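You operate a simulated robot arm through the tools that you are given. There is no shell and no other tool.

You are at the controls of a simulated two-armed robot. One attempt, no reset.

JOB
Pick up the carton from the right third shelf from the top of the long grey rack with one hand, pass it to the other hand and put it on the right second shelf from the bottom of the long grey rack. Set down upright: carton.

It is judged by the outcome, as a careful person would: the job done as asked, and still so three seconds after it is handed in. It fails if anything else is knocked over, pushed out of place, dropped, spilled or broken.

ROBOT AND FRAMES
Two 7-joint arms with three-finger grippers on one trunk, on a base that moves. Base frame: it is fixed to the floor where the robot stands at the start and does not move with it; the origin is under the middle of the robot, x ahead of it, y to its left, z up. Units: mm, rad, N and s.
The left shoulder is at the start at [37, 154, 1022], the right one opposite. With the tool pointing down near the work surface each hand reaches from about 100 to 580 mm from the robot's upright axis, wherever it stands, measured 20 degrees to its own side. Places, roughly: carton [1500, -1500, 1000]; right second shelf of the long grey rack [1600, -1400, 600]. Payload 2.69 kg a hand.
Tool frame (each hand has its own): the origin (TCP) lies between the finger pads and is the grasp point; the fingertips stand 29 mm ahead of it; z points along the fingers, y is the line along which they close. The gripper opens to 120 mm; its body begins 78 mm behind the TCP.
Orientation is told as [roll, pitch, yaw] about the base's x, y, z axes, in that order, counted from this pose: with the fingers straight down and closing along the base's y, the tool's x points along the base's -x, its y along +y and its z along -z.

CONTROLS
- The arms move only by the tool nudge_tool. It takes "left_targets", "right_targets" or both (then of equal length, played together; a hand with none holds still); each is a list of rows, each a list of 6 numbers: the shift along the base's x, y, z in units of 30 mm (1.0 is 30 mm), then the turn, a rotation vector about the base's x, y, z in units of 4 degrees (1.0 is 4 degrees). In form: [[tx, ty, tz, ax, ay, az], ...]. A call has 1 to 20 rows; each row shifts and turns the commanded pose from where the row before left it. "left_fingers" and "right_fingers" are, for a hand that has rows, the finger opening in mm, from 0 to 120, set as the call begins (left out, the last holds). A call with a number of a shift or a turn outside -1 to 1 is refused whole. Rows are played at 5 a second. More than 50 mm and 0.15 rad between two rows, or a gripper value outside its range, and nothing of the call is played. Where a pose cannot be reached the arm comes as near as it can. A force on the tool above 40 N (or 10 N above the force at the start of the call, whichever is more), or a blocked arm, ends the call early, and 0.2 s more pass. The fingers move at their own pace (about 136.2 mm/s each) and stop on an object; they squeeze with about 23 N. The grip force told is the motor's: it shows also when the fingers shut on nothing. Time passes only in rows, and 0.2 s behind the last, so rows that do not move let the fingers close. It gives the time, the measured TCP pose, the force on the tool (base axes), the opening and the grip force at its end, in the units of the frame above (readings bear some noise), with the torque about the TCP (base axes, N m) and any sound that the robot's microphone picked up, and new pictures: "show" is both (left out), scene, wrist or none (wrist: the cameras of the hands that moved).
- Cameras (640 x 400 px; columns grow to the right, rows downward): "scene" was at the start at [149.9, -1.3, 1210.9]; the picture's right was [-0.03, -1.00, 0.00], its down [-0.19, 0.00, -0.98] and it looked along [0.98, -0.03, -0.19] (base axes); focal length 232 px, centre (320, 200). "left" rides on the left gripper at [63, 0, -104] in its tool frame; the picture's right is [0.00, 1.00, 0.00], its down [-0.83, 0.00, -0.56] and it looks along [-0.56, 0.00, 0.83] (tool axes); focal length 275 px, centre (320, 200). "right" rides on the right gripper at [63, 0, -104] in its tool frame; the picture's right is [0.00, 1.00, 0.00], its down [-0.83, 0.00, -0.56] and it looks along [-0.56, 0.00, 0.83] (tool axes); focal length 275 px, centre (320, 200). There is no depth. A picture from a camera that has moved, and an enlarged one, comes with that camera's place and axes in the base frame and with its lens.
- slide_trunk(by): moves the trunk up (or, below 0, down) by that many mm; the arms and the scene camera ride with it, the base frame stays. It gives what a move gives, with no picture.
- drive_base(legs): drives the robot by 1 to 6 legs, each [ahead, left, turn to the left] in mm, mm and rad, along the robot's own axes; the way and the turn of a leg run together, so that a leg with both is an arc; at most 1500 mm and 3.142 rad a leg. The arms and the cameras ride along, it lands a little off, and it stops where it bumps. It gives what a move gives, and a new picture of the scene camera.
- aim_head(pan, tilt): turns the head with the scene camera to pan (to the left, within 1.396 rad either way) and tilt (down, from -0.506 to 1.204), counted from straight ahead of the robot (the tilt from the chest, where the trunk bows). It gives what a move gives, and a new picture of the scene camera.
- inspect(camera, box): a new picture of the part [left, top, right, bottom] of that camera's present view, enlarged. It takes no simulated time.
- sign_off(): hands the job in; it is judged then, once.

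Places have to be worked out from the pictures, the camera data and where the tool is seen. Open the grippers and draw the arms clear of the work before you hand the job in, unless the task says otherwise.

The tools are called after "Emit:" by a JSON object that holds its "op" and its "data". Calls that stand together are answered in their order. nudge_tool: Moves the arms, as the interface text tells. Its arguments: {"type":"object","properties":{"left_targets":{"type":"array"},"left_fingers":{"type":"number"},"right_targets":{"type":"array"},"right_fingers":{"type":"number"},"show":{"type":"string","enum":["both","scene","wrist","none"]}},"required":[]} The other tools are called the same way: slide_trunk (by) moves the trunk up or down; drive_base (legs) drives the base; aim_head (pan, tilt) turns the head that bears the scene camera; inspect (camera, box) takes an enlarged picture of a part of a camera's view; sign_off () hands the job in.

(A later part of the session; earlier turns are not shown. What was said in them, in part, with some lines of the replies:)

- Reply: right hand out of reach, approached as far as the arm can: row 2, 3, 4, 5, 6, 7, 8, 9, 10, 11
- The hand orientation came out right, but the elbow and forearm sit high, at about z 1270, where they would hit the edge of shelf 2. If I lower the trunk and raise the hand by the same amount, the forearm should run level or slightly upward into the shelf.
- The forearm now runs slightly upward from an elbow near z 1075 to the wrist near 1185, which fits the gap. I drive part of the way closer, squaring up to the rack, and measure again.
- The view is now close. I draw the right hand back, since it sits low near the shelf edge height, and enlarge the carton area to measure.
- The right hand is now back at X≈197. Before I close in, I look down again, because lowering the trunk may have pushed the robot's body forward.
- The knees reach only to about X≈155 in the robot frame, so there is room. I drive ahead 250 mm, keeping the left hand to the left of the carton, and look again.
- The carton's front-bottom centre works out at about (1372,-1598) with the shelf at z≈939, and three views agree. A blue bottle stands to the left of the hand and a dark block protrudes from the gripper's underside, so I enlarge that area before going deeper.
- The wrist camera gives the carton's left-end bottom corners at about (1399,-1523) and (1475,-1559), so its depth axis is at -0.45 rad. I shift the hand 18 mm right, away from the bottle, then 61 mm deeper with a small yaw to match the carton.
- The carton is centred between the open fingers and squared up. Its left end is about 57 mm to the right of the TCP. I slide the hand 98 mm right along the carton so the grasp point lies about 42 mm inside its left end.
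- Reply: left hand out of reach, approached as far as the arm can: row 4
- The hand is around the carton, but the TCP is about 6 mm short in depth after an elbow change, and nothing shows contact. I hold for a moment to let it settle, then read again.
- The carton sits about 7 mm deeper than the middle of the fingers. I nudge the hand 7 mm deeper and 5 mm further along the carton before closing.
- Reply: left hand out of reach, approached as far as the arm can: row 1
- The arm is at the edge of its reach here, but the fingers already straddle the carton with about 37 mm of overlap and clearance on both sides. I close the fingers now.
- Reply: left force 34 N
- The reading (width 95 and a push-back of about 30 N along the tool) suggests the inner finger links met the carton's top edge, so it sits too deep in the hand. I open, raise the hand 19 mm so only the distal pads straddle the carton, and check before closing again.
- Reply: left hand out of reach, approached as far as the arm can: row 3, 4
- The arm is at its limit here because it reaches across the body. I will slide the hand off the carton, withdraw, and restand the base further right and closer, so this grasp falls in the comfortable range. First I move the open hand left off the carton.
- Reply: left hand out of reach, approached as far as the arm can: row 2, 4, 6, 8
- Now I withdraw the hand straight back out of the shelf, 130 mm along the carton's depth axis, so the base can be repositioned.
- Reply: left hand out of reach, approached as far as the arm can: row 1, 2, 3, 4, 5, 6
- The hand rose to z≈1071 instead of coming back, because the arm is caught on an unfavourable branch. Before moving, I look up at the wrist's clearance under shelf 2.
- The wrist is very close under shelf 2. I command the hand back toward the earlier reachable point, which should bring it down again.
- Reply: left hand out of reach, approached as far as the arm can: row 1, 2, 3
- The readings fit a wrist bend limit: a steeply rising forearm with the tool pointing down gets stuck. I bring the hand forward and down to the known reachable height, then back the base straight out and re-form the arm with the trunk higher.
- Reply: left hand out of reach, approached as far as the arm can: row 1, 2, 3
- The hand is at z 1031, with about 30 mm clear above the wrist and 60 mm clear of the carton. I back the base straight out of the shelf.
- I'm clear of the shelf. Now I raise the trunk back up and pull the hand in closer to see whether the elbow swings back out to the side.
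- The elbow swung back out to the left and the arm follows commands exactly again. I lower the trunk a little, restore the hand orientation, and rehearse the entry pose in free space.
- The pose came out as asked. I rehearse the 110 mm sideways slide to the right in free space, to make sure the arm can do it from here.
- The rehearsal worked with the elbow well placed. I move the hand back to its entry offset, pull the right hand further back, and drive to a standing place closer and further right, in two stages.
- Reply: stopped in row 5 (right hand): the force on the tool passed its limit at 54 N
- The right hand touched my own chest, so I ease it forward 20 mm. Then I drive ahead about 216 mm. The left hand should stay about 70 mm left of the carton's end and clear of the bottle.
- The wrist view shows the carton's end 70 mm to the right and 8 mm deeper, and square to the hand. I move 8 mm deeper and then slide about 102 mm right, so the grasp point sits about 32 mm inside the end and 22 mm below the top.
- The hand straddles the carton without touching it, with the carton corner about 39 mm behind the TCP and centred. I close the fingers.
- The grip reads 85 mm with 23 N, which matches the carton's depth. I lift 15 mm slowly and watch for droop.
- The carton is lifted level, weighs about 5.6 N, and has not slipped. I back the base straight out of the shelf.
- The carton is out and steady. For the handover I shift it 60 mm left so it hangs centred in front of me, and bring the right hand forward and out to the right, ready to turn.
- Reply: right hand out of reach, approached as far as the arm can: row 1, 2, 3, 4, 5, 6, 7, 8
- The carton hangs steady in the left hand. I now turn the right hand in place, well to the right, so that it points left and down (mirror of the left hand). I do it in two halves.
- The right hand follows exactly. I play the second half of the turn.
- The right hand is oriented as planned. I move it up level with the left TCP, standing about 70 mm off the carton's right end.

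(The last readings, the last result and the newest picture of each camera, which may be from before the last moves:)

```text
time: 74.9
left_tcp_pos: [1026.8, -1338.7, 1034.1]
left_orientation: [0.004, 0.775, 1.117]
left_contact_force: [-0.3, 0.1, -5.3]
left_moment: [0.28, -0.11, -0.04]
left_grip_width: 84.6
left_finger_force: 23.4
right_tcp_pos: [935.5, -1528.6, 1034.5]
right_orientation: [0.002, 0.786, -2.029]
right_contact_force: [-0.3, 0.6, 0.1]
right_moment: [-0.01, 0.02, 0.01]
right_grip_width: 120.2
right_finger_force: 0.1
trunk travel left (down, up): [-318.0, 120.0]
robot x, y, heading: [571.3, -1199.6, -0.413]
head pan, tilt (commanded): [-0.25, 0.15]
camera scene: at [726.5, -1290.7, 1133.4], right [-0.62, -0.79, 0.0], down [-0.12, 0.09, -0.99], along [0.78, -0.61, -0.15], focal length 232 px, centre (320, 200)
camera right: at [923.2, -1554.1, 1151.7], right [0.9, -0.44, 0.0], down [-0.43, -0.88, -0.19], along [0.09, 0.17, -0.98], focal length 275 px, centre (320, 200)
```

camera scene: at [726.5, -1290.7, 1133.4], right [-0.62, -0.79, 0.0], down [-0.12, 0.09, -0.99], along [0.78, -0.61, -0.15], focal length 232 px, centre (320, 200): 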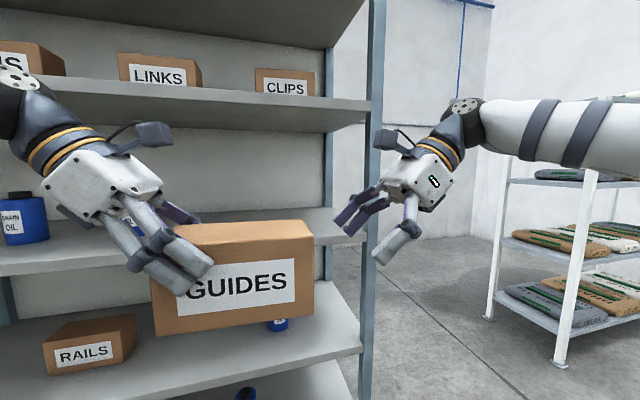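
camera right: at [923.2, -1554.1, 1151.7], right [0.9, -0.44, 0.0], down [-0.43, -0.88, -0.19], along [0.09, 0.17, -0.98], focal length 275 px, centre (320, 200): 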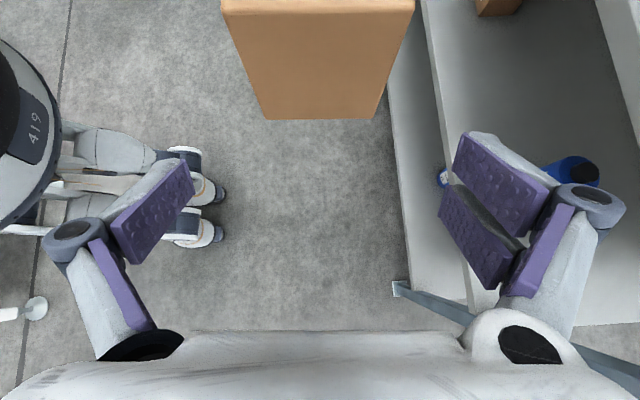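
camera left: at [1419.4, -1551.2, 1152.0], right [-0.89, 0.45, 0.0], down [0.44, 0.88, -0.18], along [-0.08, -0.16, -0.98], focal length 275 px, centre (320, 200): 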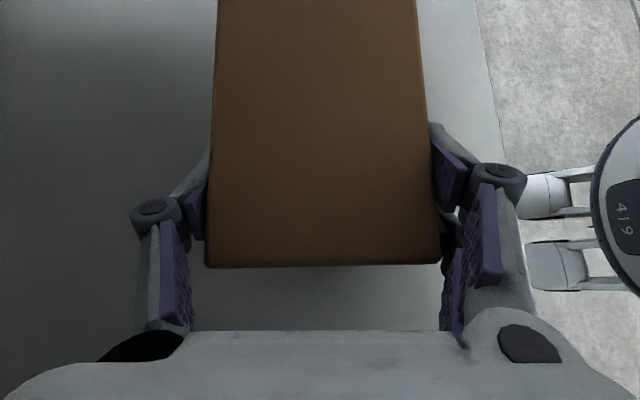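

The right wrist camera shows the carton's right end centred and upright, about 72 mm away. I slide the open right hand 106 mm left along the carton, so its fingers straddle the right end.

Emit:
{"op": "nudge_tool", "data": {"right_targets": [[0.26, 0.532, 0, 0, 0, 0], [0.26, 0.532, 0, 0, 0, 0], [0.26, 0.532, 0, 0, 0, 0], [0.26, 0.532, 0, 0, 0, 0], [0.26, 0.532, 0, 0, 0, 0], [0.26, 0.532, 0, 0, 0, 0], [0, 0, 0, 0, 0, 0]], "right_fingers": 120, "show": "both"}}

```text
time: 76.5
left_tcp_pos: [1027.9, -1339.5, 1033.5]
left_orientation: [0.005, 0.773, 1.118]
left_contact_force: [-0.7, -0.1, -6.1]
left_moment: [0.28, -0.15, 0.01]
left_grip_width: 84.7
left_finger_force: 22.3
right_tcp_pos: [983.0, -1434.7, 1035.2]
right_orientation: [0.002, 0.783, -2.028]
right_contact_force: [1.4, -0.4, -0.5]
right_moment: [-0.02, -0.05, 0.0]
right_grip_width: 119.9
right_finger_force: 0.1
trunk travel left (down, up): [-318.0, 120.0]
robot x, y, heading: [571.9, -1202.5, -0.415]
head pan, tilt (commanded): [-0.25, 0.15]
camera scene: at [726.5, -1290.8, 1133.4], right [-0.62, -0.79, 0.0], down [-0.12, 0.09, -0.99], along [0.78, -0.61, -0.15], focal length 232 px, centre (320, 200)
camera right: at [969.7, -1460.3, 1152.0], right [0.9, -0.44, 0.0], down [-0.43, -0.88, -0.19], along [0.09, 0.17, -0.98], focal length 275 px, centre (320, 200)
```

scene: 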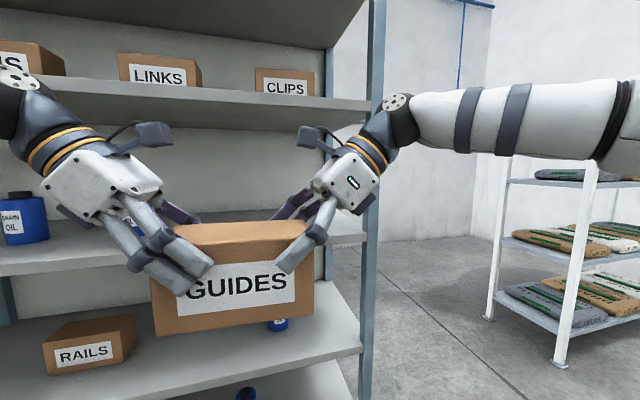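
right: 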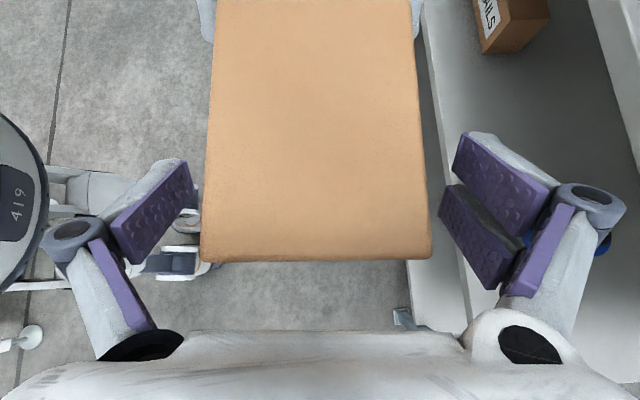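

The right fingers straddle the carton's right end, centred and with clearance. I close the right hand while the left keeps holding.

Emit:
{"op": "nudge_tool", "data": {"right_targets": [[0, 0, 0, 0, 0, 0], [0, 0, 0, 0, 0, 0], [0, 0, 0, 0, 0, 0], [0, 0, 0, 0, 0, 0], [0, 0, 0, 0, 0, 0]], "right_fingers": 40, "show": "both"}}

```text
time: 77.7
left_tcp_pos: [1028.1, -1338.6, 1033.6]
left_orientation: [0.001, 0.774, 1.12]
left_contact_force: [16.0, 0.8, -10.8]
left_moment: [0.73, -0.12, 0.71]
left_grip_width: 84.7
left_finger_force: 23.1
right_tcp_pos: [981.8, -1435.6, 1034.1]
right_orientation: [0.003, 0.785, -2.027]
right_contact_force: [-17.3, -0.9, 4.7]
right_moment: [0.02, -0.21, 0.88]
right_grip_width: 85.1
right_finger_force: 23.0
trunk travel left (down, up): [-318.0, 120.0]
robot x, y, heading: [574.6, -1196.4, -0.415]
head pan, tilt (commanded): [-0.25, 0.15]
camera scene: at [726.6, -1290.7, 1133.4], right [-0.62, -0.79, 0.0], down [-0.12, 0.09, -0.99], along [0.78, -0.61, -0.15], focal length 232 px, centre (320, 200)
camera right: at [969.2, -1460.1, 1152.2], right [0.9, -0.44, 0.0], down [-0.43, -0.88, -0.19], along [0.09, 0.17, -0.98], focal length 275 px, centre (320, 200)
```

scene: 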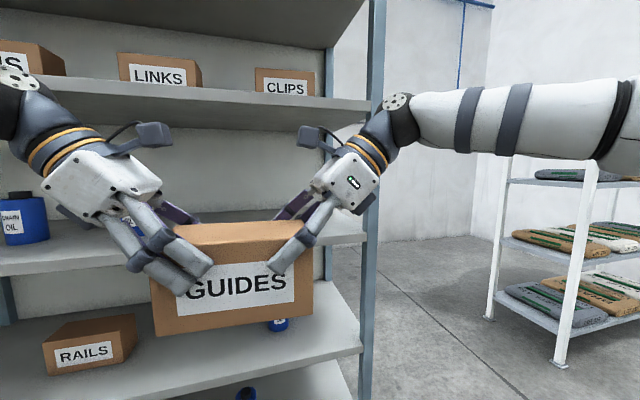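
right: 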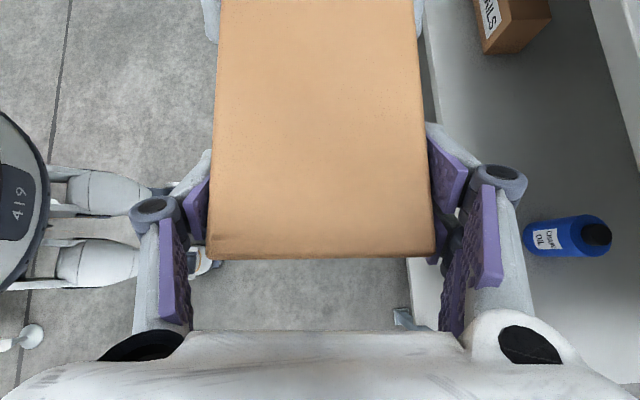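

Both hands hold the carton (right width 85, 23 N). I open the left hand to hand it over.

Emit:
{"op": "nudge_tool", "data": {"left_targets": [[0, 0, 0, 0, 0, 0], [0, 0, 0, 0, 0, 0], [0, 0, 0, 0, 0, 0]], "left_fingers": 120, "show": "both"}}

```text
time: 78.5
left_tcp_pos: [1026.5, -1339.7, 1031.4]
left_orientation: [0.003, 0.776, 1.117]
left_contact_force: [0.1, -0.9, -0.8]
left_moment: [-0.03, -0.02, 0.0]
left_grip_width: 119.8
left_finger_force: 0.1
right_tcp_pos: [982.8, -1435.9, 1033.6]
right_orientation: [0.002, 0.785, -2.026]
right_contact_force: [0.5, 0.6, 0.6]
right_moment: [-0.26, 0.12, 0.01]
right_grip_width: 85.0
right_finger_force: 23.1
trunk travel left (down, up): [-318.0, 120.0]
robot x, y, heading: [567.7, -1202.0, -0.416]
head pan, tilt (commanded): [-0.25, 0.15]
camera scene: at [726.6, -1290.6, 1133.4], right [-0.62, -0.79, 0.0], down [-0.12, 0.09, -0.99], along [0.78, -0.61, -0.15], focal length 232 px, centre (320, 200)
camera left: at [1037.9, -1315.0, 1152.2], right [-0.9, 0.44, 0.0], down [0.44, 0.88, -0.18], along [-0.08, -0.17, -0.98], focal length 275 px, centre (320, 200)
```

scene: 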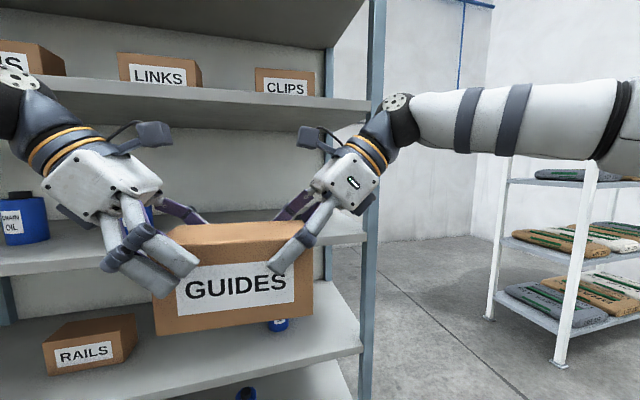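
left: 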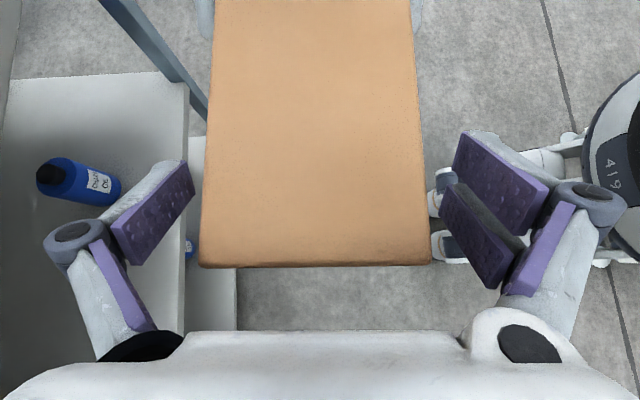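

The carton now hangs in the right hand alone. I slide the open left hand away to the left.

Emit:
{"op": "nudge_tool", "data": {"left_targets": [[0.317, 0.649, 0, 0, 0, 0], [0.317, 0.649, 0, 0, 0, 0], [0.317, 0.649, 0, 0, 0, 0], [0.317, 0.649, 0, 0, 0, 0], [0.317, 0.649, 0, 0, 0, 0], [0.317, 0.649, 0, 0, 0, 0], [0, 0, 0, 0, 0, 0]], "show": "both"}}

```text
time: 80.1
left_tcp_pos: [1083.6, -1221.0, 1034.0]
left_orientation: [0.003, 0.772, 1.115]
left_contact_force: [0.2, 0.2, 0.9]
left_moment: [0.01, 0.03, -0.02]
left_grip_width: 120.0
left_finger_force: 0.0
right_tcp_pos: [983.0, -1435.0, 1035.0]
right_orientation: [0.001, 0.785, -2.028]
right_contact_force: [0.4, 0.0, 0.5]
right_moment: [-0.31, 0.17, 0.0]
right_grip_width: 85.0
right_finger_force: 22.8
trunk travel left (down, up): [-318.0, 120.0]
robot x, y, heading: [571.6, -1198.6, -0.412]
head pan, tilt (commanded): [-0.25, 0.15]
camera scene: at [726.6, -1290.8, 1133.4], right [-0.62, -0.79, 0.0], down [-0.12, 0.09, -0.99], along [0.78, -0.61, -0.15], focal length 232 px, centre (320, 200)
camera left: at [1094.5, -1196.4, 1152.9], right [-0.9, 0.44, 0.0], down [0.44, 0.88, -0.18], along [-0.08, -0.17, -0.98], focal length 275 px, centre (320, 200)
```

scene: 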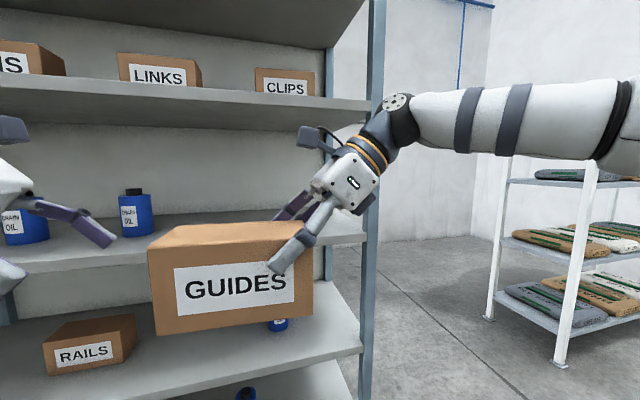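
left: 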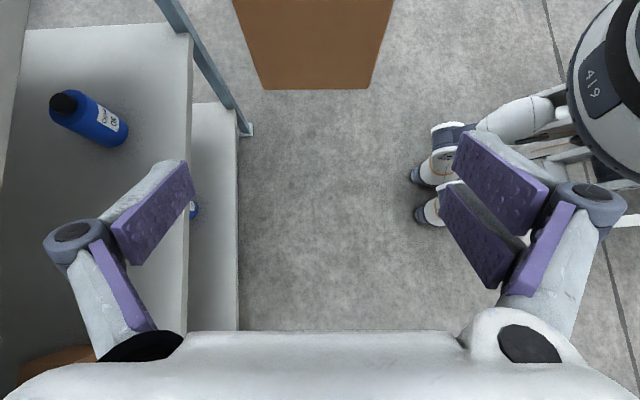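

The right hand holds the carton level. I draw the left hand back out of the way before lowering the trunk toward the target shelf.

Emit:
{"op": "nudge_tool", "data": {"left_targets": [[-0.63, 0.64, 0, 0, 0, 0], [-0.63, 0.64, 0, 0, 0, 0], [-0.63, 0.64, 0, 0, 0, 0], [-0.63, 0.64, 0, 0, 0, 0], [-0.63, 0.64, 0, 0, 0, 0], [-0.63, 0.64, 0, 0, 0, 0]], "show": "none"}}

Emit:
{"op": "slide_trunk", "data": {"by": -160}}

Emit:
{"op": "aim_head", "data": {"pan": -0.2, "tilt": 0.2}}

```text
time: 81.5
left_tcp_pos: [968.8, -1105.2, 1033.2]
left_orientation: [0.001, 0.775, 1.117]
left_contact_force: [0.0, 0.9, -0.2]
left_moment: [0.02, -0.01, 0.01]
left_grip_width: 120.2
left_finger_force: 0.1
right_tcp_pos: [982.7, -1435.6, 1035.0]
right_orientation: [0.002, 0.784, -2.028]
right_contact_force: [0.0, 1.1, 0.1]
right_moment: [-0.28, 0.14, 0.01]
right_grip_width: 84.8
right_finger_force: 22.7
trunk travel left (down, up): [-318.0, 120.0]
robot x, y, heading: [571.6, -1196.6, -0.414]
head pan, tilt (commanded): [-0.25, 0.15]
```

```text
time: 83.3
left_tcp_pos: [970.5, -1105.7, 873.9]
left_orientation: [0.001, 0.773, 1.116]
left_contact_force: [-0.4, 0.2, 0.1]
left_moment: [0.0, -0.04, 0.04]
left_grip_width: 119.9
left_finger_force: 0.1
right_tcp_pos: [983.7, -1433.5, 874.1]
right_orientation: [0.002, 0.786, -2.029]
right_contact_force: [0.3, -0.6, -0.3]
right_moment: [-0.28, 0.11, -0.04]
right_grip_width: 84.9
right_finger_force: 23.2
trunk travel left (down, up): [-158.0, 280.0]
robot x, y, heading: [575.4, -1198.9, -0.415]
head pan, tilt (commanded): [-0.25, 0.15]
```

```text
time: 84.0
left_tcp_pos: [971.2, -1106.3, 874.2]
left_orientation: [0.001, 0.775, 1.117]
left_contact_force: [0.0, 0.1, -0.2]
left_moment: [-0.02, -0.02, -0.06]
left_grip_width: 119.8
left_finger_force: 0.1
right_tcp_pos: [982.7, -1433.6, 872.8]
right_orientation: [0.001, 0.786, -2.029]
right_contact_force: [-0.3, 0.0, 0.8]
right_moment: [-0.3, 0.16, 0.0]
right_grip_width: 85.1
right_finger_force: 23.4
trunk travel left (down, up): [-158.0, 280.0]
robot x, y, heading: [571.3, -1197.7, -0.41]
head pan, tilt (commanded): [-0.201, 0.201]
camera scene: at [769.9, -1305.0, 964.5], right [-0.58, -0.82, 0.0], down [-0.16, 0.12, -0.98], along [0.8, -0.57, -0.2], focal length 232 px, centre (320, 200)
```

scene: 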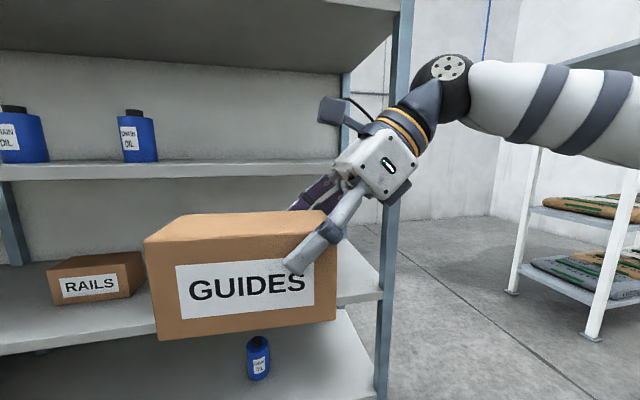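

The lowering keeps the carton level. I lower the trunk further.

Emit:
{"op": "slide_trunk", "data": {"by": -140}}

Emit:
{"op": "aim_head", "data": {"pan": -0.2, "tilt": 0.2}}

```text
time: 85.7
left_tcp_pos: [970.2, -1106.6, 734.4]
left_orientation: [0.003, 0.772, 1.117]
left_contact_force: [-0.4, 0.2, 0.3]
left_moment: [-0.04, 0.0, 0.04]
left_grip_width: 119.8
left_finger_force: 0.0
right_tcp_pos: [981.9, -1434.0, 733.5]
right_orientation: [0.0, 0.786, -2.029]
right_contact_force: [0.1, 0.1, -0.9]
right_moment: [-0.29, 0.15, 0.0]
right_grip_width: 85.0
right_finger_force: 23.6
trunk travel left (down, up): [-18.0, 420.0]
robot x, y, heading: [568.6, -1203.0, -0.415]
head pan, tilt (commanded): [-0.201, 0.201]
```

```text
time: 86.2
left_tcp_pos: [970.3, -1106.4, 733.6]
left_orientation: [0.001, 0.773, 1.118]
left_contact_force: [0.6, 0.7, -0.2]
left_moment: [0.03, 0.02, 0.01]
left_grip_width: 120.0
left_finger_force: 0.1
right_tcp_pos: [982.5, -1433.0, 734.4]
right_orientation: [0.002, 0.786, -2.028]
right_contact_force: [-0.6, -0.1, -0.1]
right_moment: [-0.28, 0.14, 0.0]
right_grip_width: 84.9
right_finger_force: 23.0
trunk travel left (down, up): [-18.0, 420.0]
robot x, y, heading: [568.5, -1196.9, -0.414]
head pan, tilt (commanded): [-0.201, 0.201]
camera scene: at [815.0, -1324.9, 812.6], right [-0.58, -0.82, 0.0], down [-0.16, 0.12, -0.98], along [0.8, -0.57, -0.2], focal length 232 px, centre (320, 200)
```

scene: 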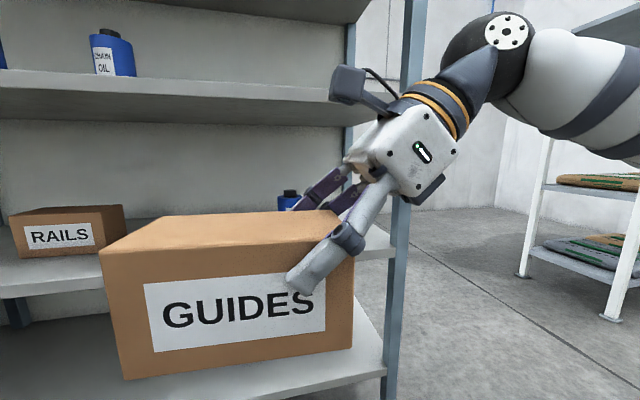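

The trunk is nearly at its lowest and the body leans forward, with the head at X≈276. I extend the right hand 90 mm ahead and 50 mm down to gain standoff, then look down at the knees.

Emit:
{"op": "nudge_tool", "data": {"right_targets": [[0.55, -0.241, 0, 0, 0, 0], [0.55, -0.241, 0, 0, 0, 0], [0.55, -0.241, -0.3, 0, 0, 0], [0.55, -0.241, -0.3, 0, 0, 0], [0.55, -0.241, -0.5, 0, 0, 0], [0, 0, -0.5, 0, 0, 0], [0, 0, 0, 0, 0, 0]], "show": "scene"}}

Emit:
{"op": "aim_head", "data": {"pan": 0.0, "tilt": 0.9}}

```text
time: 87.8
left_tcp_pos: [971.2, -1105.9, 733.6]
left_orientation: [0.003, 0.775, 1.116]
left_contact_force: [0.5, 0.0, 0.1]
left_moment: [-0.02, -0.01, -0.01]
left_grip_width: 119.9
left_finger_force: 0.1
right_tcp_pos: [1064.6, -1468.6, 687.5]
right_orientation: [0.004, 0.787, -2.029]
right_contact_force: [-0.2, -0.8, -0.1]
right_moment: [-0.28, 0.09, -0.01]
right_grip_width: 84.7
right_finger_force: 23.2
trunk travel left (down, up): [-18.0, 420.0]
robot x, y, heading: [569.2, -1199.7, -0.412]
head pan, tilt (commanded): [-0.201, 0.201]
camera scene: at [815.0, -1324.9, 812.5], right [-0.58, -0.82, 0.0], down [-0.16, 0.12, -0.98], along [0.8, -0.57, -0.2], focal length 232 px, centre (320, 200)
```

scene: 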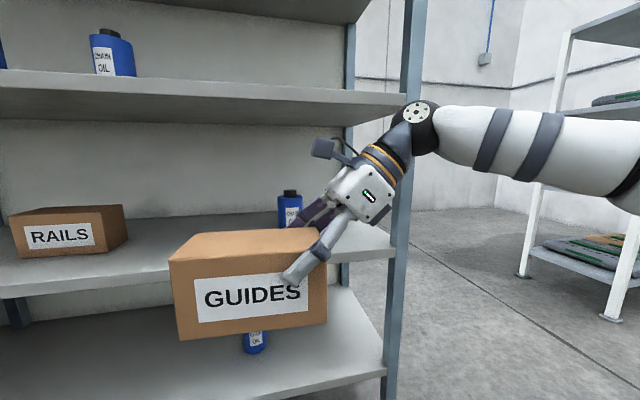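

```text
time: 88.9
left_tcp_pos: [970.5, -1105.5, 734.1]
left_orientation: [0.004, 0.774, 1.118]
left_contact_force: [-0.1, 0.5, 0.5]
left_moment: [0.03, -0.03, 0.0]
left_grip_width: 119.9
left_finger_force: 0.0
right_tcp_pos: [1063.9, -1470.1, 686.6]
right_orientation: [0.002, 0.783, -2.028]
right_contact_force: [0.2, 0.5, -0.1]
right_moment: [-0.28, 0.16, 0.01]
right_grip_width: 84.8
right_finger_force: 23.2
trunk travel left (down, up): [-18.0, 420.0]
robot x, y, heading: [570.2, -1198.1, -0.416]
head pan, tilt (commanded): [0.0, 0.901]
camera scene: at [808.0, -1301.5, 751.0], right [-0.4, -0.92, 0.0], down [-0.72, 0.32, -0.62], along [0.57, -0.25, -0.78], focal length 232 px, centre (320, 200)
```

scene: 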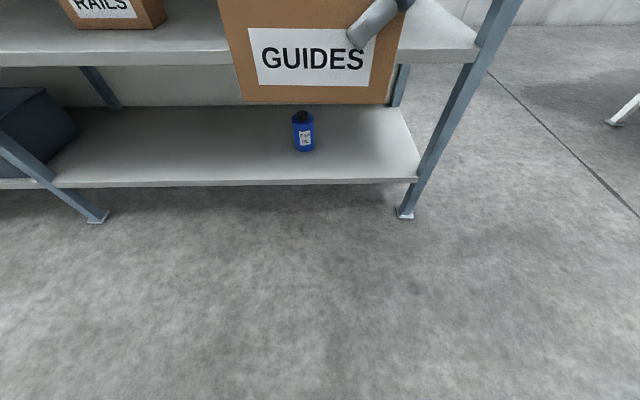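

Nothing of my legs is in the way. The free stretch of the target shelf lies between the bottle and the RAILS carton, so I shift the base 220 mm left with a slight turn and look at the target shelf again.

Emit:
{"op": "drive_base", "data": {"legs": [[0, 220, 0], [0, 0, 0.02]]}}

Emit:
{"op": "aim_head", "data": {"pan": 0.0, "tilt": 0.35}}

```text
time: 91.6
left_tcp_pos: [1059.0, -893.6, 735.4]
left_orientation: [0.005, 0.777, 1.133]
left_contact_force: [-0.7, -0.2, 0.5]
left_moment: [-0.01, 0.04, -0.04]
left_grip_width: 120.2
left_finger_force: 0.1
right_tcp_pos: [1159.3, -1255.9, 686.2]
right_orientation: [0.001, 0.786, -2.013]
right_contact_force: [-0.2, -0.5, -0.1]
right_moment: [-0.31, 0.14, 0.01]
right_grip_width: 85.0
right_finger_force: 22.8
trunk travel left (down, up): [-18.0, 420.0]
robot x, y, heading: [658.7, -994.7, -0.399]
head pan, tilt (commanded): [0.0, 0.901]
camera scene: at [900.6, -1092.0, 751.0], right [-0.39, -0.92, 0.0], down [-0.72, 0.3, -0.62], along [0.57, -0.24, -0.78], focal length 232 px, centre (320, 200)
```

scene: 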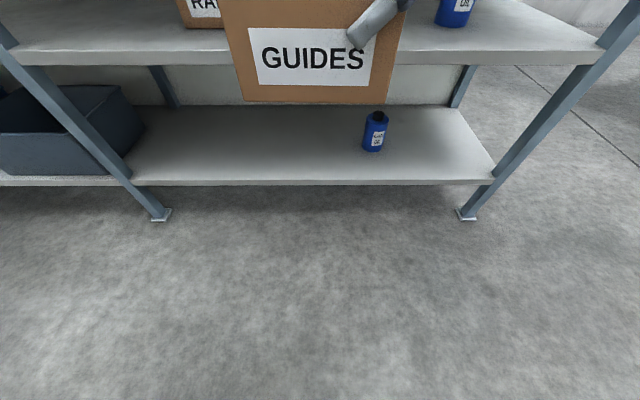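

```text
time: 92.6
left_tcp_pos: [1060.6, -894.9, 734.0]
left_orientation: [0.005, 0.773, 1.132]
left_contact_force: [0.6, 0.2, 0.8]
left_moment: [-0.01, -0.01, -0.01]
left_grip_width: 120.2
left_finger_force: 0.0
right_tcp_pos: [1160.6, -1256.3, 685.4]
right_orientation: [0.001, 0.784, -2.011]
right_contact_force: [0.0, -0.3, -0.6]
right_moment: [-0.28, 0.13, -0.02]
right_grip_width: 84.6
right_finger_force: 23.5
trunk travel left (down, up): [-18.0, 420.0]
robot x, y, heading: [660.7, -995.5, -0.395]
head pan, tilt (commanded): [0.0, 0.351]
camera scene: at [916.9, -1098.9, 798.5], right [-0.39, -0.92, 0.0], down [-0.32, 0.13, -0.94], along [0.87, -0.36, -0.34], focal length 232 px, centre (320, 200)
```

scene: 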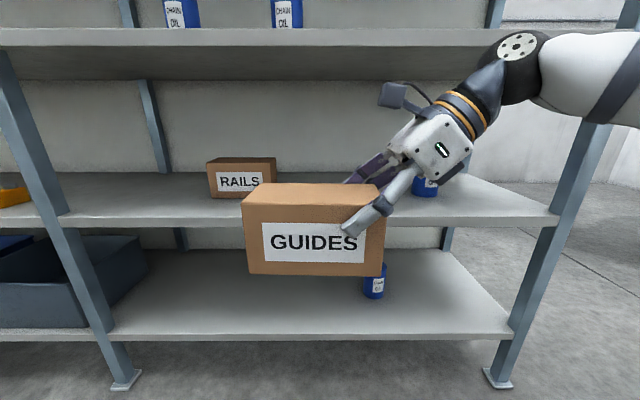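

I'm now square to the rack. Before driving in, I look to the right to see where the right elbow is relative to the right front post.

Emit:
{"op": "aim_head", "data": {"pan": -0.75, "tilt": 0.15}}

```text
time: 93.7
left_tcp_pos: [1060.4, -893.9, 733.0]
left_orientation: [0.004, 0.775, 1.134]
left_contact_force: [-0.8, 0.3, 0.2]
left_moment: [0.0, 0.0, 0.0]
left_grip_width: 120.2
left_finger_force: 0.0
right_tcp_pos: [1160.1, -1256.1, 686.0]
right_orientation: [0.001, 0.785, -2.013]
right_contact_force: [0.2, 0.0, 0.6]
right_moment: [-0.27, 0.11, 0.0]
right_grip_width: 85.0
right_finger_force: 23.2
trunk travel left (down, up): [-18.0, 420.0]
robot x, y, heading: [664.6, -993.7, -0.395]
head pan, tilt (commanded): [-0.75, 0.15]
camera scene: at [869.1, -1147.3, 817.2], right [-0.91, -0.41, 0.0], down [-0.06, 0.14, -0.99], along [0.41, -0.9, -0.15], focal length 232 px, centre (320, 200)
```

scene: 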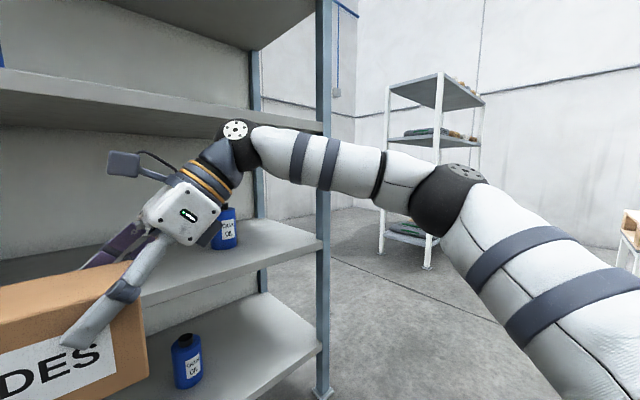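

The right elbow is at about X≈365–380, Y≈-420 to -470. That stays short of the shelf edge and inside the post when the carton is about 95–105 mm in from the edge. I lower the hand 8 mm and drive in most of the way.

Emit:
{"op": "nudge_tool", "data": {"right_targets": [[0, 0, -0.25, 0, 0, 0], [0, 0, 0, 0, 0, 0]], "show": "none"}}

Emit:
{"op": "drive_base", "data": {"legs": [[150, 15, 0]]}}

Emit:
{"op": "aim_head", "data": {"pan": -0.15, "tilt": 0.25}}

```text
time: 94.3
left_tcp_pos: [1059.5, -894.7, 732.8]
left_orientation: [0.005, 0.773, 1.134]
left_contact_force: [0.2, -0.1, 0.4]
left_moment: [-0.01, -0.01, 0.02]
left_grip_width: 120.2
left_finger_force: 0.0
right_tcp_pos: [1159.1, -1256.9, 679.3]
right_orientation: [0.001, 0.785, -2.011]
right_contact_force: [0.1, -0.1, -0.6]
right_moment: [-0.29, 0.15, -0.04]
right_grip_width: 84.9
right_finger_force: 23.1
trunk travel left (down, up): [-18.0, 420.0]
robot x, y, heading: [661.9, -990.7, -0.395]
head pan, tilt (commanded): [-0.75, 0.15]
```

```text
time: 95.7
left_tcp_pos: [1204.8, -938.2, 733.0]
left_orientation: [0.002, 0.773, 1.136]
left_contact_force: [0.0, -0.1, -0.7]
left_moment: [-0.01, 0.03, -0.04]
left_grip_width: 120.0
left_finger_force: 0.2
right_tcp_pos: [1304.0, -1298.7, 677.7]
right_orientation: [0.002, 0.785, -2.009]
right_contact_force: [-0.4, -1.0, -0.1]
right_moment: [-0.28, 0.11, -0.03]
right_grip_width: 85.1
right_finger_force: 23.1
trunk travel left (down, up): [-18.0, 420.0]
robot x, y, heading: [807.1, -1037.7, -0.396]
head pan, tilt (commanded): [-0.75, 0.15]
camera scene: at [1013.3, -1191.5, 817.3], right [-0.91, -0.41, 0.0], down [-0.06, 0.14, -0.99], along [0.41, -0.9, -0.15], focal length 232 px, centre (320, 200)
```

scene: 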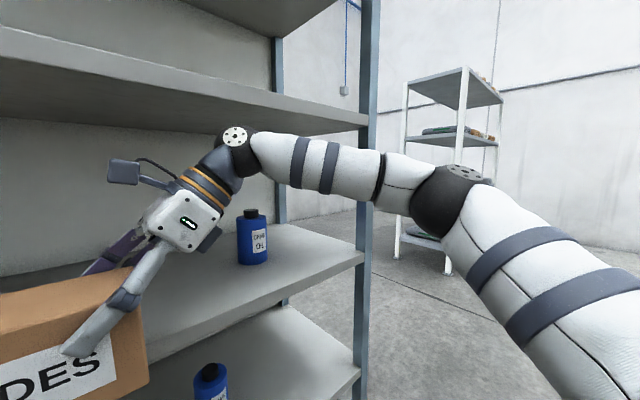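

```text
time: 96.7
left_tcp_pos: [1204.8, -938.6, 734.3]
left_orientation: [0.002, 0.772, 1.134]
left_contact_force: [-0.2, 0.2, -0.2]
left_moment: [-0.02, -0.02, 0.0]
left_grip_width: 120.4
left_finger_force: 0.1
right_tcp_pos: [1304.4, -1300.2, 679.1]
right_orientation: [0.002, 0.784, -2.009]
right_contact_force: [0.5, 1.3, -0.8]
right_moment: [-0.3, 0.1, -0.03]
right_grip_width: 84.7
right_finger_force: 22.8
trunk travel left (down, up): [-18.0, 420.0]
robot x, y, heading: [806.5, -1036.7, -0.395]
head pan, tilt (commanded): [-0.15, 0.25]
camera scene: at [1055.0, -1155.7, 808.0], right [-0.52, -0.85, 0.0], down [-0.21, 0.13, -0.97], along [0.83, -0.51, -0.25], focal length 232 px, centre (320, 200)
```

scene: 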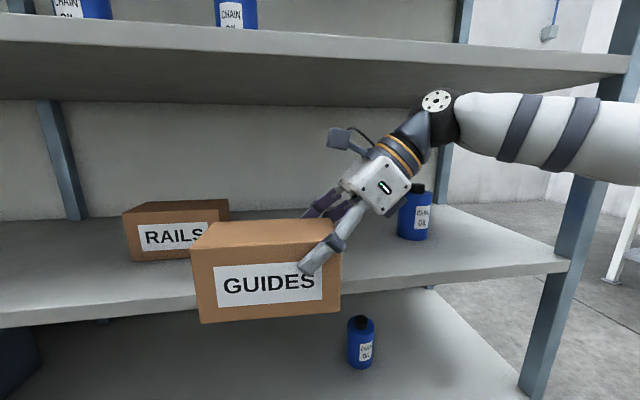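

Shelf 3's underside works out near z≈911, with my wrist top at about 882. I enlarge the view to pin down the target shelf's height before going in.

Emit:
{"op": "inspect", "data": {"camera": "scene", "box": [0, 200, 240, 350]}}

Emit:
{"op": "inspect", "data": {"camera": "scene", "box": [330, 150, 590, 312]}}

Emit:
{"op": "inspect", "data": {"camera": "right", "box": [0, 0, 640, 400]}}

```text
2.67 times, centred on (120, 275) of scene
camera zoom: at [1055.0, -1155.7, 808.0], right [-0.52, -0.85, 0.0], down [-0.21, 0.13, -0.97], along [0.83, -0.51, -0.25], focal length 620 px, centre (853, 0)
```

zoom: 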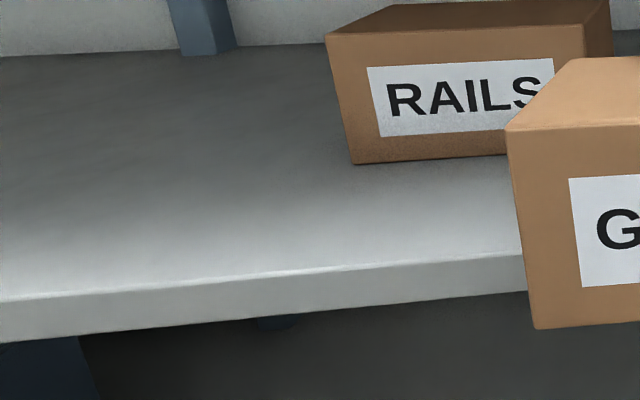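

```text
2.46 times, centred on (460, 231) of scene
camera zoom: at [1055.0, -1155.7, 808.0], right [-0.52, -0.85, 0.0], down [-0.21, 0.13, -0.97], along [0.83, -0.51, -0.25], focal length 572 px, centre (-25, 124)
```

zoom: 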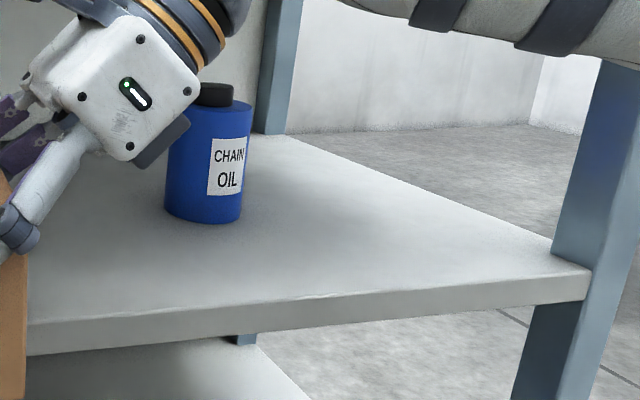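

```text
1.00 times, centred on (320, 200) of right (not enlarged: the box is as wide or as high as the picture)
camera zoom: at [1291.8, -1325.0, 795.6], right [0.91, -0.42, 0.0], down [-0.42, -0.89, -0.19], along [0.09, 0.17, -0.98], focal length 275 px, centre (320, 200)
```

zoom: 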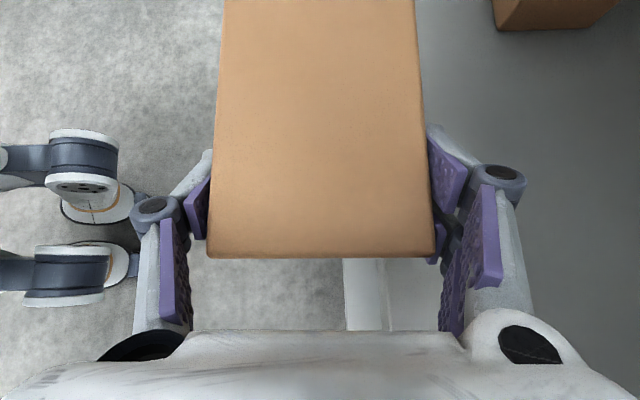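

Two measurements agree on the target shelf top at z≈578 and its edge 610 mm ahead. RAILS' right face is at Y≈+118, and the bottle's near side is at Y≈-286 and further back. I drive in 144 mm with a small shift right.

Emit:
{"op": "drive_base", "data": {"legs": [[144, -14, 0]]}}

```text
time: 98.0
left_tcp_pos: [1333.2, -1007.8, 733.1]
left_orientation: [0.001, 0.774, 1.134]
left_contact_force: [-0.5, -0.1, 0.5]
left_moment: [-0.06, -0.02, -0.02]
left_grip_width: 119.9
left_finger_force: 0.0
right_tcp_pos: [1433.3, -1369.1, 677.6]
right_orientation: [0.001, 0.783, -2.011]
right_contact_force: [0.4, -0.3, -0.8]
right_moment: [-0.29, 0.14, 0.02]
right_grip_width: 84.9
right_finger_force: 22.5
trunk travel left (down, up): [-18.0, 420.0]
robot x, y, heading: [933.3, -1103.7, -0.401]
head pan, tilt (commanded): [-0.15, 0.25]
camera scene: at [1184.0, -1224.6, 808.0], right [-0.52, -0.85, 0.0], down [-0.21, 0.13, -0.97], along [0.83, -0.5, -0.25], focal length 232 px, centre (320, 200)
```

scene: 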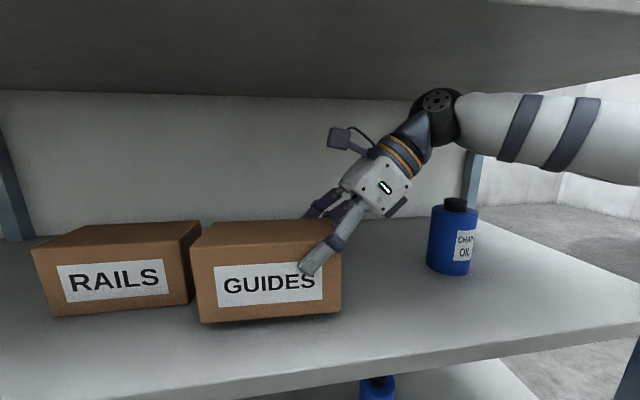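

The carton is over the shelf, with about 36 mm to RAILS and the bottle well to the right. I lower it slowly in small steps, watching the force and torque.

Emit:
{"op": "nudge_tool", "data": {"right_targets": [[0, 0, -0.12, 0, 0, 0], [0, 0, -0.12, 0, 0, 0], [0, 0, -0.12, 0, 0, 0], [0, 0, -0.12, 0, 0, 0], [0, 0, 0, 0, 0, 0]], "show": "scene"}}

```text
time: 99.2
left_tcp_pos: [1332.8, -1007.7, 733.5]
left_orientation: [0.002, 0.772, 1.135]
left_contact_force: [-0.4, -0.2, 0.2]
left_moment: [0.01, -0.01, -0.04]
left_grip_width: 120.2
left_finger_force: 0.1
right_tcp_pos: [1434.0, -1369.2, 664.4]
right_orientation: [0.001, 0.782, -2.012]
right_contact_force: [-0.2, 0.3, 0.2]
right_moment: [-0.3, 0.15, 0.0]
right_grip_width: 85.2
right_finger_force: 23.0
trunk travel left (down, up): [-18.0, 420.0]
robot x, y, heading: [932.8, -1105.7, -0.4]
head pan, tilt (commanded): [-0.15, 0.25]
camera scene: at [1184.1, -1224.7, 808.0], right [-0.52, -0.85, 0.0], down [-0.21, 0.13, -0.97], along [0.83, -0.5, -0.25], focal length 232 px, centre (320, 200)
```

scene: 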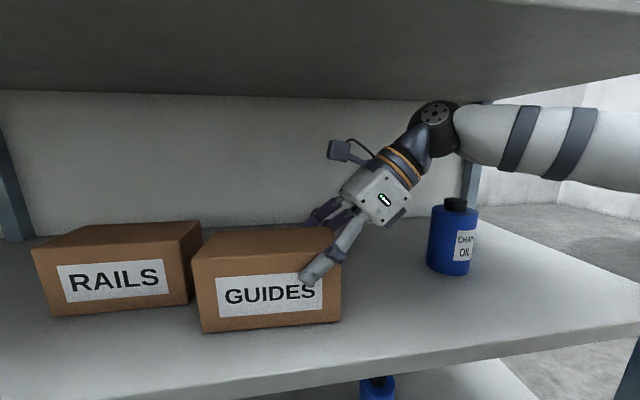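

There is no contact yet at z 664. I continue down in finer steps.

Emit:
{"op": "nudge_tool", "data": {"right_targets": [[0, 0, -0.08, 0, 0, 0], [0, 0, -0.08, 0, 0, 0], [0, 0, -0.08, 0, 0, 0], [0, 0, 0, 0, 0, 0]], "show": "none"}}

```text
time: 100.2
left_tcp_pos: [1331.9, -1006.3, 734.6]
left_orientation: [0.0, 0.773, 1.134]
left_contact_force: [0.0, 0.1, -1.0]
left_moment: [0.02, 0.03, 0.0]
left_grip_width: 120.0
left_finger_force: 0.1
right_tcp_pos: [1433.0, -1367.8, 658.7]
right_orientation: [0.006, 0.787, -2.007]
right_contact_force: [4.3, -2.2, 16.7]
right_moment: [0.06, -0.49, 0.14]
right_grip_width: 85.0
right_finger_force: 22.9
trunk travel left (down, up): [-18.0, 420.0]
robot x, y, heading: [931.9, -1103.1, -0.396]
head pan, tilt (commanded): [-0.15, 0.25]
```

The force reads +17 N upward, so the carton has touched the shelf at TCP z≈659. I check the picture to see whether it sits flat.

Emit:
{"op": "inspect", "data": {"camera": "scene", "box": [160, 190, 400, 350]}}

Emit:
{"op": "inspect", "data": {"camera": "right", "box": [0, 0, 640, 400]}}

```text
2.50 times, centred on (280, 270) of scene
camera zoom: at [1183.3, -1224.3, 808.3], right [-0.52, -0.85, 0.0], down [-0.21, 0.13, -0.97], along [0.83, -0.5, -0.25], focal length 581 px, centre (420, 25)
```

zoom: 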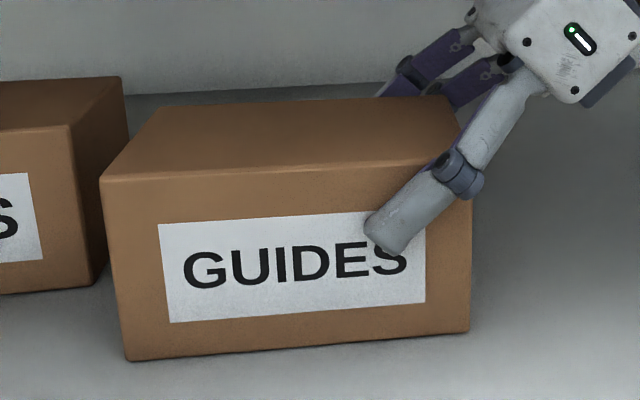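

```text
1.00 times, centred on (320, 200) of right (not enlarged: the box is as wide or as high as the picture)
camera zoom: at [1419.8, -1393.4, 776.1], right [0.91, -0.42, 0.01], down [-0.41, -0.89, -0.2], along [0.09, 0.17, -0.98], focal length 275 px, centre (320, 200)
```

zoom: 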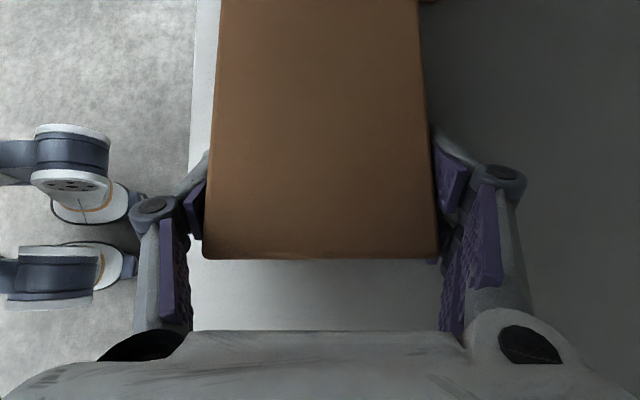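

The carton sits flat on the shelf, about 52 mm inside the front edge and apart from RAILS. I open the right hand.

Emit:
{"op": "nudge_tool", "data": {"right_targets": [[0, 0, 0.03, 0, 0, 0], [0, 0, 0, 0, 0, 0], [0, 0, 0, 0, 0, 0], [0, 0, 0, 0, 0, 0]], "right_fingers": 120, "show": "both"}}

```text
time: 101.2
left_tcp_pos: [1333.9, -1007.3, 734.6]
left_orientation: [0.0, 0.773, 1.133]
left_contact_force: [0.4, -0.3, 0.5]
left_moment: [0.0, 0.0, -0.03]
left_grip_width: 119.9
left_finger_force: 0.0
right_tcp_pos: [1432.4, -1369.2, 657.7]
right_orientation: [0.001, 0.784, -2.011]
right_contact_force: [-0.6, 0.7, 0.0]
right_moment: [-0.02, -0.01, -0.02]
right_grip_width: 120.0
right_finger_force: 0.0
trunk travel left (down, up): [-18.0, 420.0]
robot x, y, heading: [935.3, -1106.2, -0.393]
head pan, tilt (commanded): [-0.15, 0.25]
camera scene: at [1183.8, -1224.5, 808.1], right [-0.52, -0.85, 0.0], down [-0.21, 0.13, -0.97], along [0.83, -0.5, -0.25], focal length 232 px, centre (320, 200)
camera right: at [1419.9, -1393.6, 775.2], right [0.91, -0.42, 0.0], down [-0.41, -0.89, -0.19], along [0.09, 0.17, -0.98], focal length 275 px, centre (320, 200)
```

scene: 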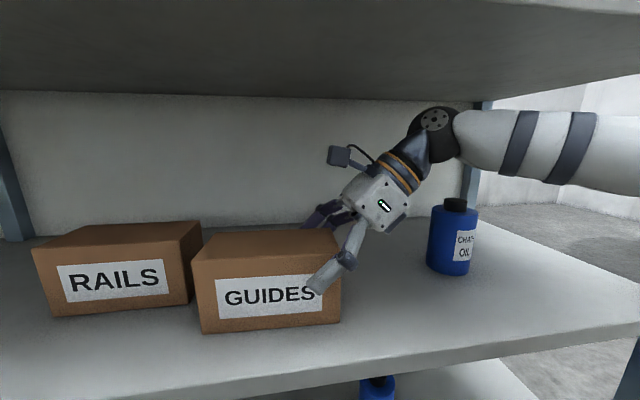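
right: 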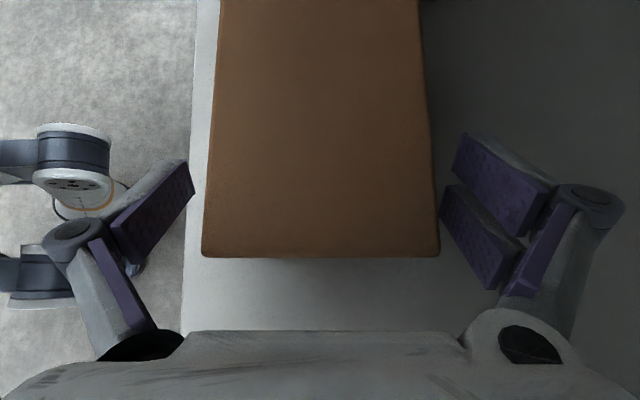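

The carton stands free. I withdraw the right hand along the carton to the right while rising slightly, checking the bottle's clearance halfway.

Emit:
{"op": "nudge_tool", "data": {"right_targets": [[-0.213, -0.452, 0.15, 0, 0, 0], [-0.213, -0.452, 0.15, 0, 0, 0], [-0.213, -0.452, 0.15, 0, 0, 0], [-0.213, -0.452, 0.15, 0, 0, 0]], "right_fingers": 120, "show": "both"}}

```text
time: 102.2
left_tcp_pos: [1332.1, -1007.2, 734.8]
left_orientation: [0.002, 0.773, 1.134]
left_contact_force: [0.4, -0.1, -0.2]
left_moment: [-0.02, 0.0, 0.01]
left_grip_width: 120.2
left_finger_force: 0.1
right_tcp_pos: [1407.3, -1423.2, 676.1]
right_orientation: [0.002, 0.783, -2.011]
right_contact_force: [-0.6, -0.2, -0.3]
right_moment: [0.0, 0.0, -0.04]
right_grip_width: 120.0
right_finger_force: 0.2
trunk travel left (down, up): [-18.0, 420.0]
robot x, y, heading: [936.0, -1102.9, -0.399]
head pan, tilt (commanded): [-0.15, 0.25]
camera scene: at [1183.8, -1224.5, 808.1], right [-0.52, -0.85, 0.0], down [-0.21, 0.13, -0.97], along [0.83, -0.5, -0.25], focal length 232 px, centre (320, 200)
camera right: at [1395.7, -1447.8, 793.8], right [0.91, -0.42, 0.0], down [-0.41, -0.89, -0.19], along [0.09, 0.17, -0.98], focal length 275 px, centre (320, 200)
```

scene: 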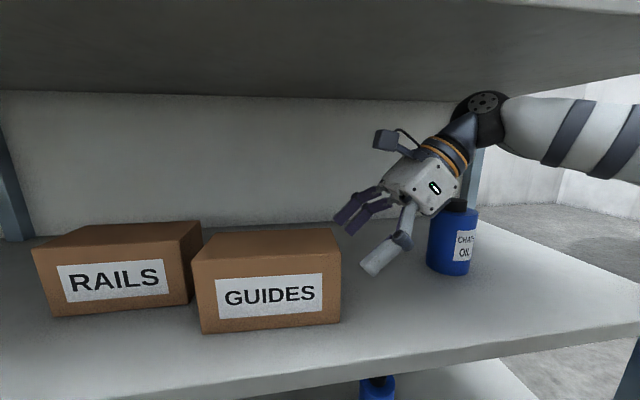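
right: 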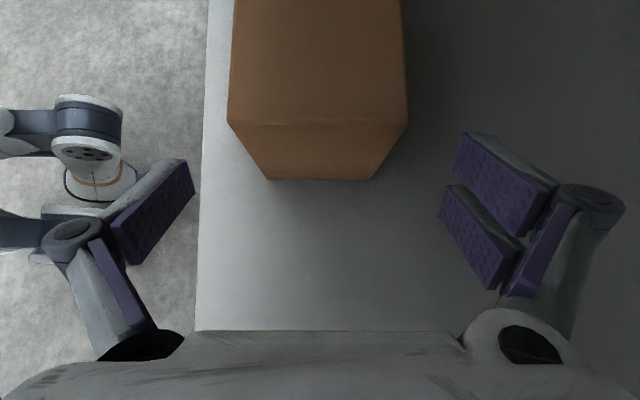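

The hand is 32 mm clear of the carton's end, still short of the bottle. I move 18 mm further right and a little up, then back the base out.

Emit:
{"op": "nudge_tool", "data": {"right_targets": [[-0.256, -0.543, 0.15, 0, 0, 0], [0, 0, 0, 0, 0, 0]], "show": "both"}}

```text
time: 102.8
left_tcp_pos: [1332.4, -1006.8, 733.9]
left_orientation: [0.002, 0.774, 1.135]
left_contact_force: [-0.3, 0.5, -0.2]
left_moment: [0.01, -0.01, 0.0]
left_grip_width: 120.3
left_finger_force: 0.1
right_tcp_pos: [1400.7, -1437.9, 682.2]
right_orientation: [0.001, 0.784, -2.009]
right_contact_force: [-0.6, 0.2, -0.5]
right_moment: [0.05, 0.01, -0.01]
right_grip_width: 120.0
right_finger_force: 0.0
trunk travel left (down, up): [-18.0, 420.0]
robot x, y, heading: [936.4, -1107.0, -0.392]
head pan, tilt (commanded): [-0.15, 0.25]
camera scene: at [1183.8, -1224.6, 808.1], right [-0.52, -0.85, 0.0], down [-0.21, 0.13, -0.97], along [0.83, -0.5, -0.25], focal length 232 px, centre (320, 200)
camera right: at [1388.1, -1464.3, 799.2], right [0.91, -0.42, 0.0], down [-0.41, -0.89, -0.19], along [0.09, 0.17, -0.98], focal length 275 px, centre (320, 200)
```

scene: 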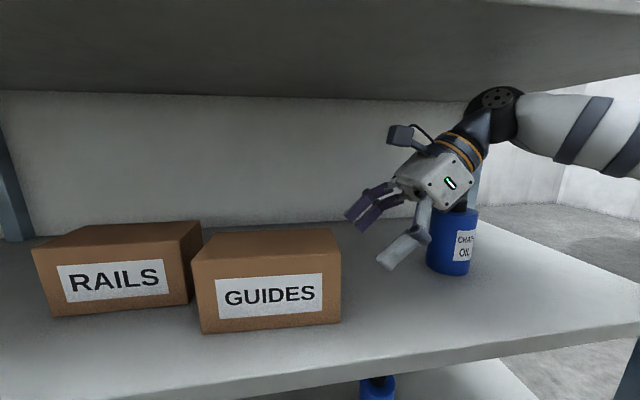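
right: 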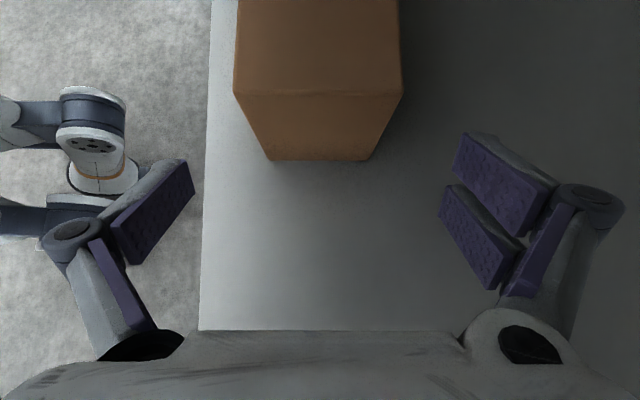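

The fingers are clear of the carton and the bottle is undisturbed. I back the base straight out.

Emit:
{"op": "drive_base", "data": {"legs": [[-200, 0, 0], [-250, 0, 0]]}}

```text
time: 105.8
left_tcp_pos: [927.9, -836.7, 733.0]
left_orientation: [0.001, 0.774, 1.132]
left_contact_force: [-0.4, -0.6, 0.0]
left_moment: [-0.01, -0.01, -0.01]
left_grip_width: 119.8
left_finger_force: 0.1
right_tcp_pos: [993.2, -1269.0, 681.9]
right_orientation: [0.001, 0.783, -2.015]
right_contact_force: [0.2, 0.2, 0.8]
right_moment: [-0.02, 0.02, -0.02]
right_grip_width: 120.0
right_finger_force: 0.1
trunk travel left (down, up): [-18.0, 420.0]
robot x, y, heading: [526.4, -933.0, -0.402]
head pan, tilt (commanded): [-0.15, 0.25]
camera scene: at [777.1, -1053.5, 808.1], right [-0.52, -0.85, 0.0], down [-0.21, 0.13, -0.97], along [0.83, -0.51, -0.25], focal length 232 px, centre (320, 200)
```

scene: 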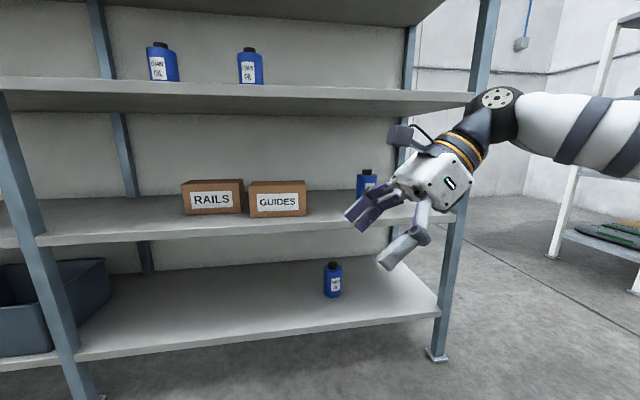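

GUIDES now stands upright on the right second shelf from the bottom. RAILS and all the bottles are in place, and my arms are clear and open. I take one last enlarged look.

Emit:
{"op": "inspect", "data": {"camera": "scene", "box": [130, 20, 430, 320]}}

```text
1.33 times, centred on (280, 170) of scene
camera zoom: at [777.1, -1053.5, 808.1], right [-0.52, -0.85, 0.0], down [-0.21, 0.13, -0.97], along [0.83, -0.51, -0.25], focal length 310 px, centre (373, 240)
```

zoom: 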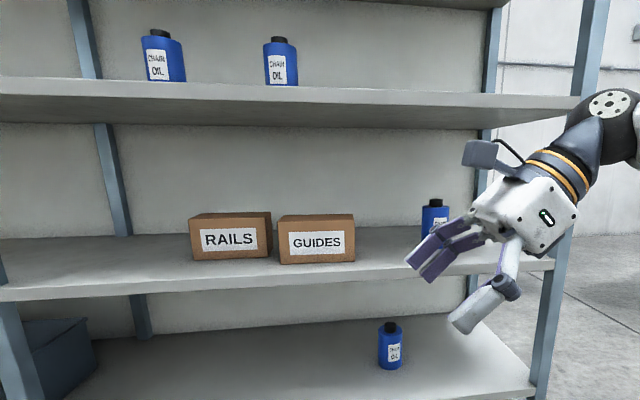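

The carton stands upright beside RAILS, nothing else has moved, and both hands are open and clear. I hand the job in.

Emit:
{"op": "sign_off", "data": {}}

```text
The job is handed in.
```

The GUIDES carton now stands upright on the right second shelf from the bottom of the long grey rack. It is to the right of RAILS with a small gap and about 50 mm back from the front edge.

I picked it up with the left hand from the right third shelf from the top, passed it to the right hand in front of the rack, and set it down with the right hand. The last view showed RAILS and the blue bottles in the right bay standing where they were. Both grippers were open and the arms were clear when I handed in.

During the work:
- **First grasp:** my first attempt failed and slid the carton about 15 mm along its shelf. I withdrew, moved the base and gripped it cleanly the second time.
- **Left wrist under the shelf above:** it came very close to the underside of the second shelf from the top during that attempt. I felt no contact there.
- **Right hand:** it bumped my own chest once while I was drawing it back. It touched nothing else.
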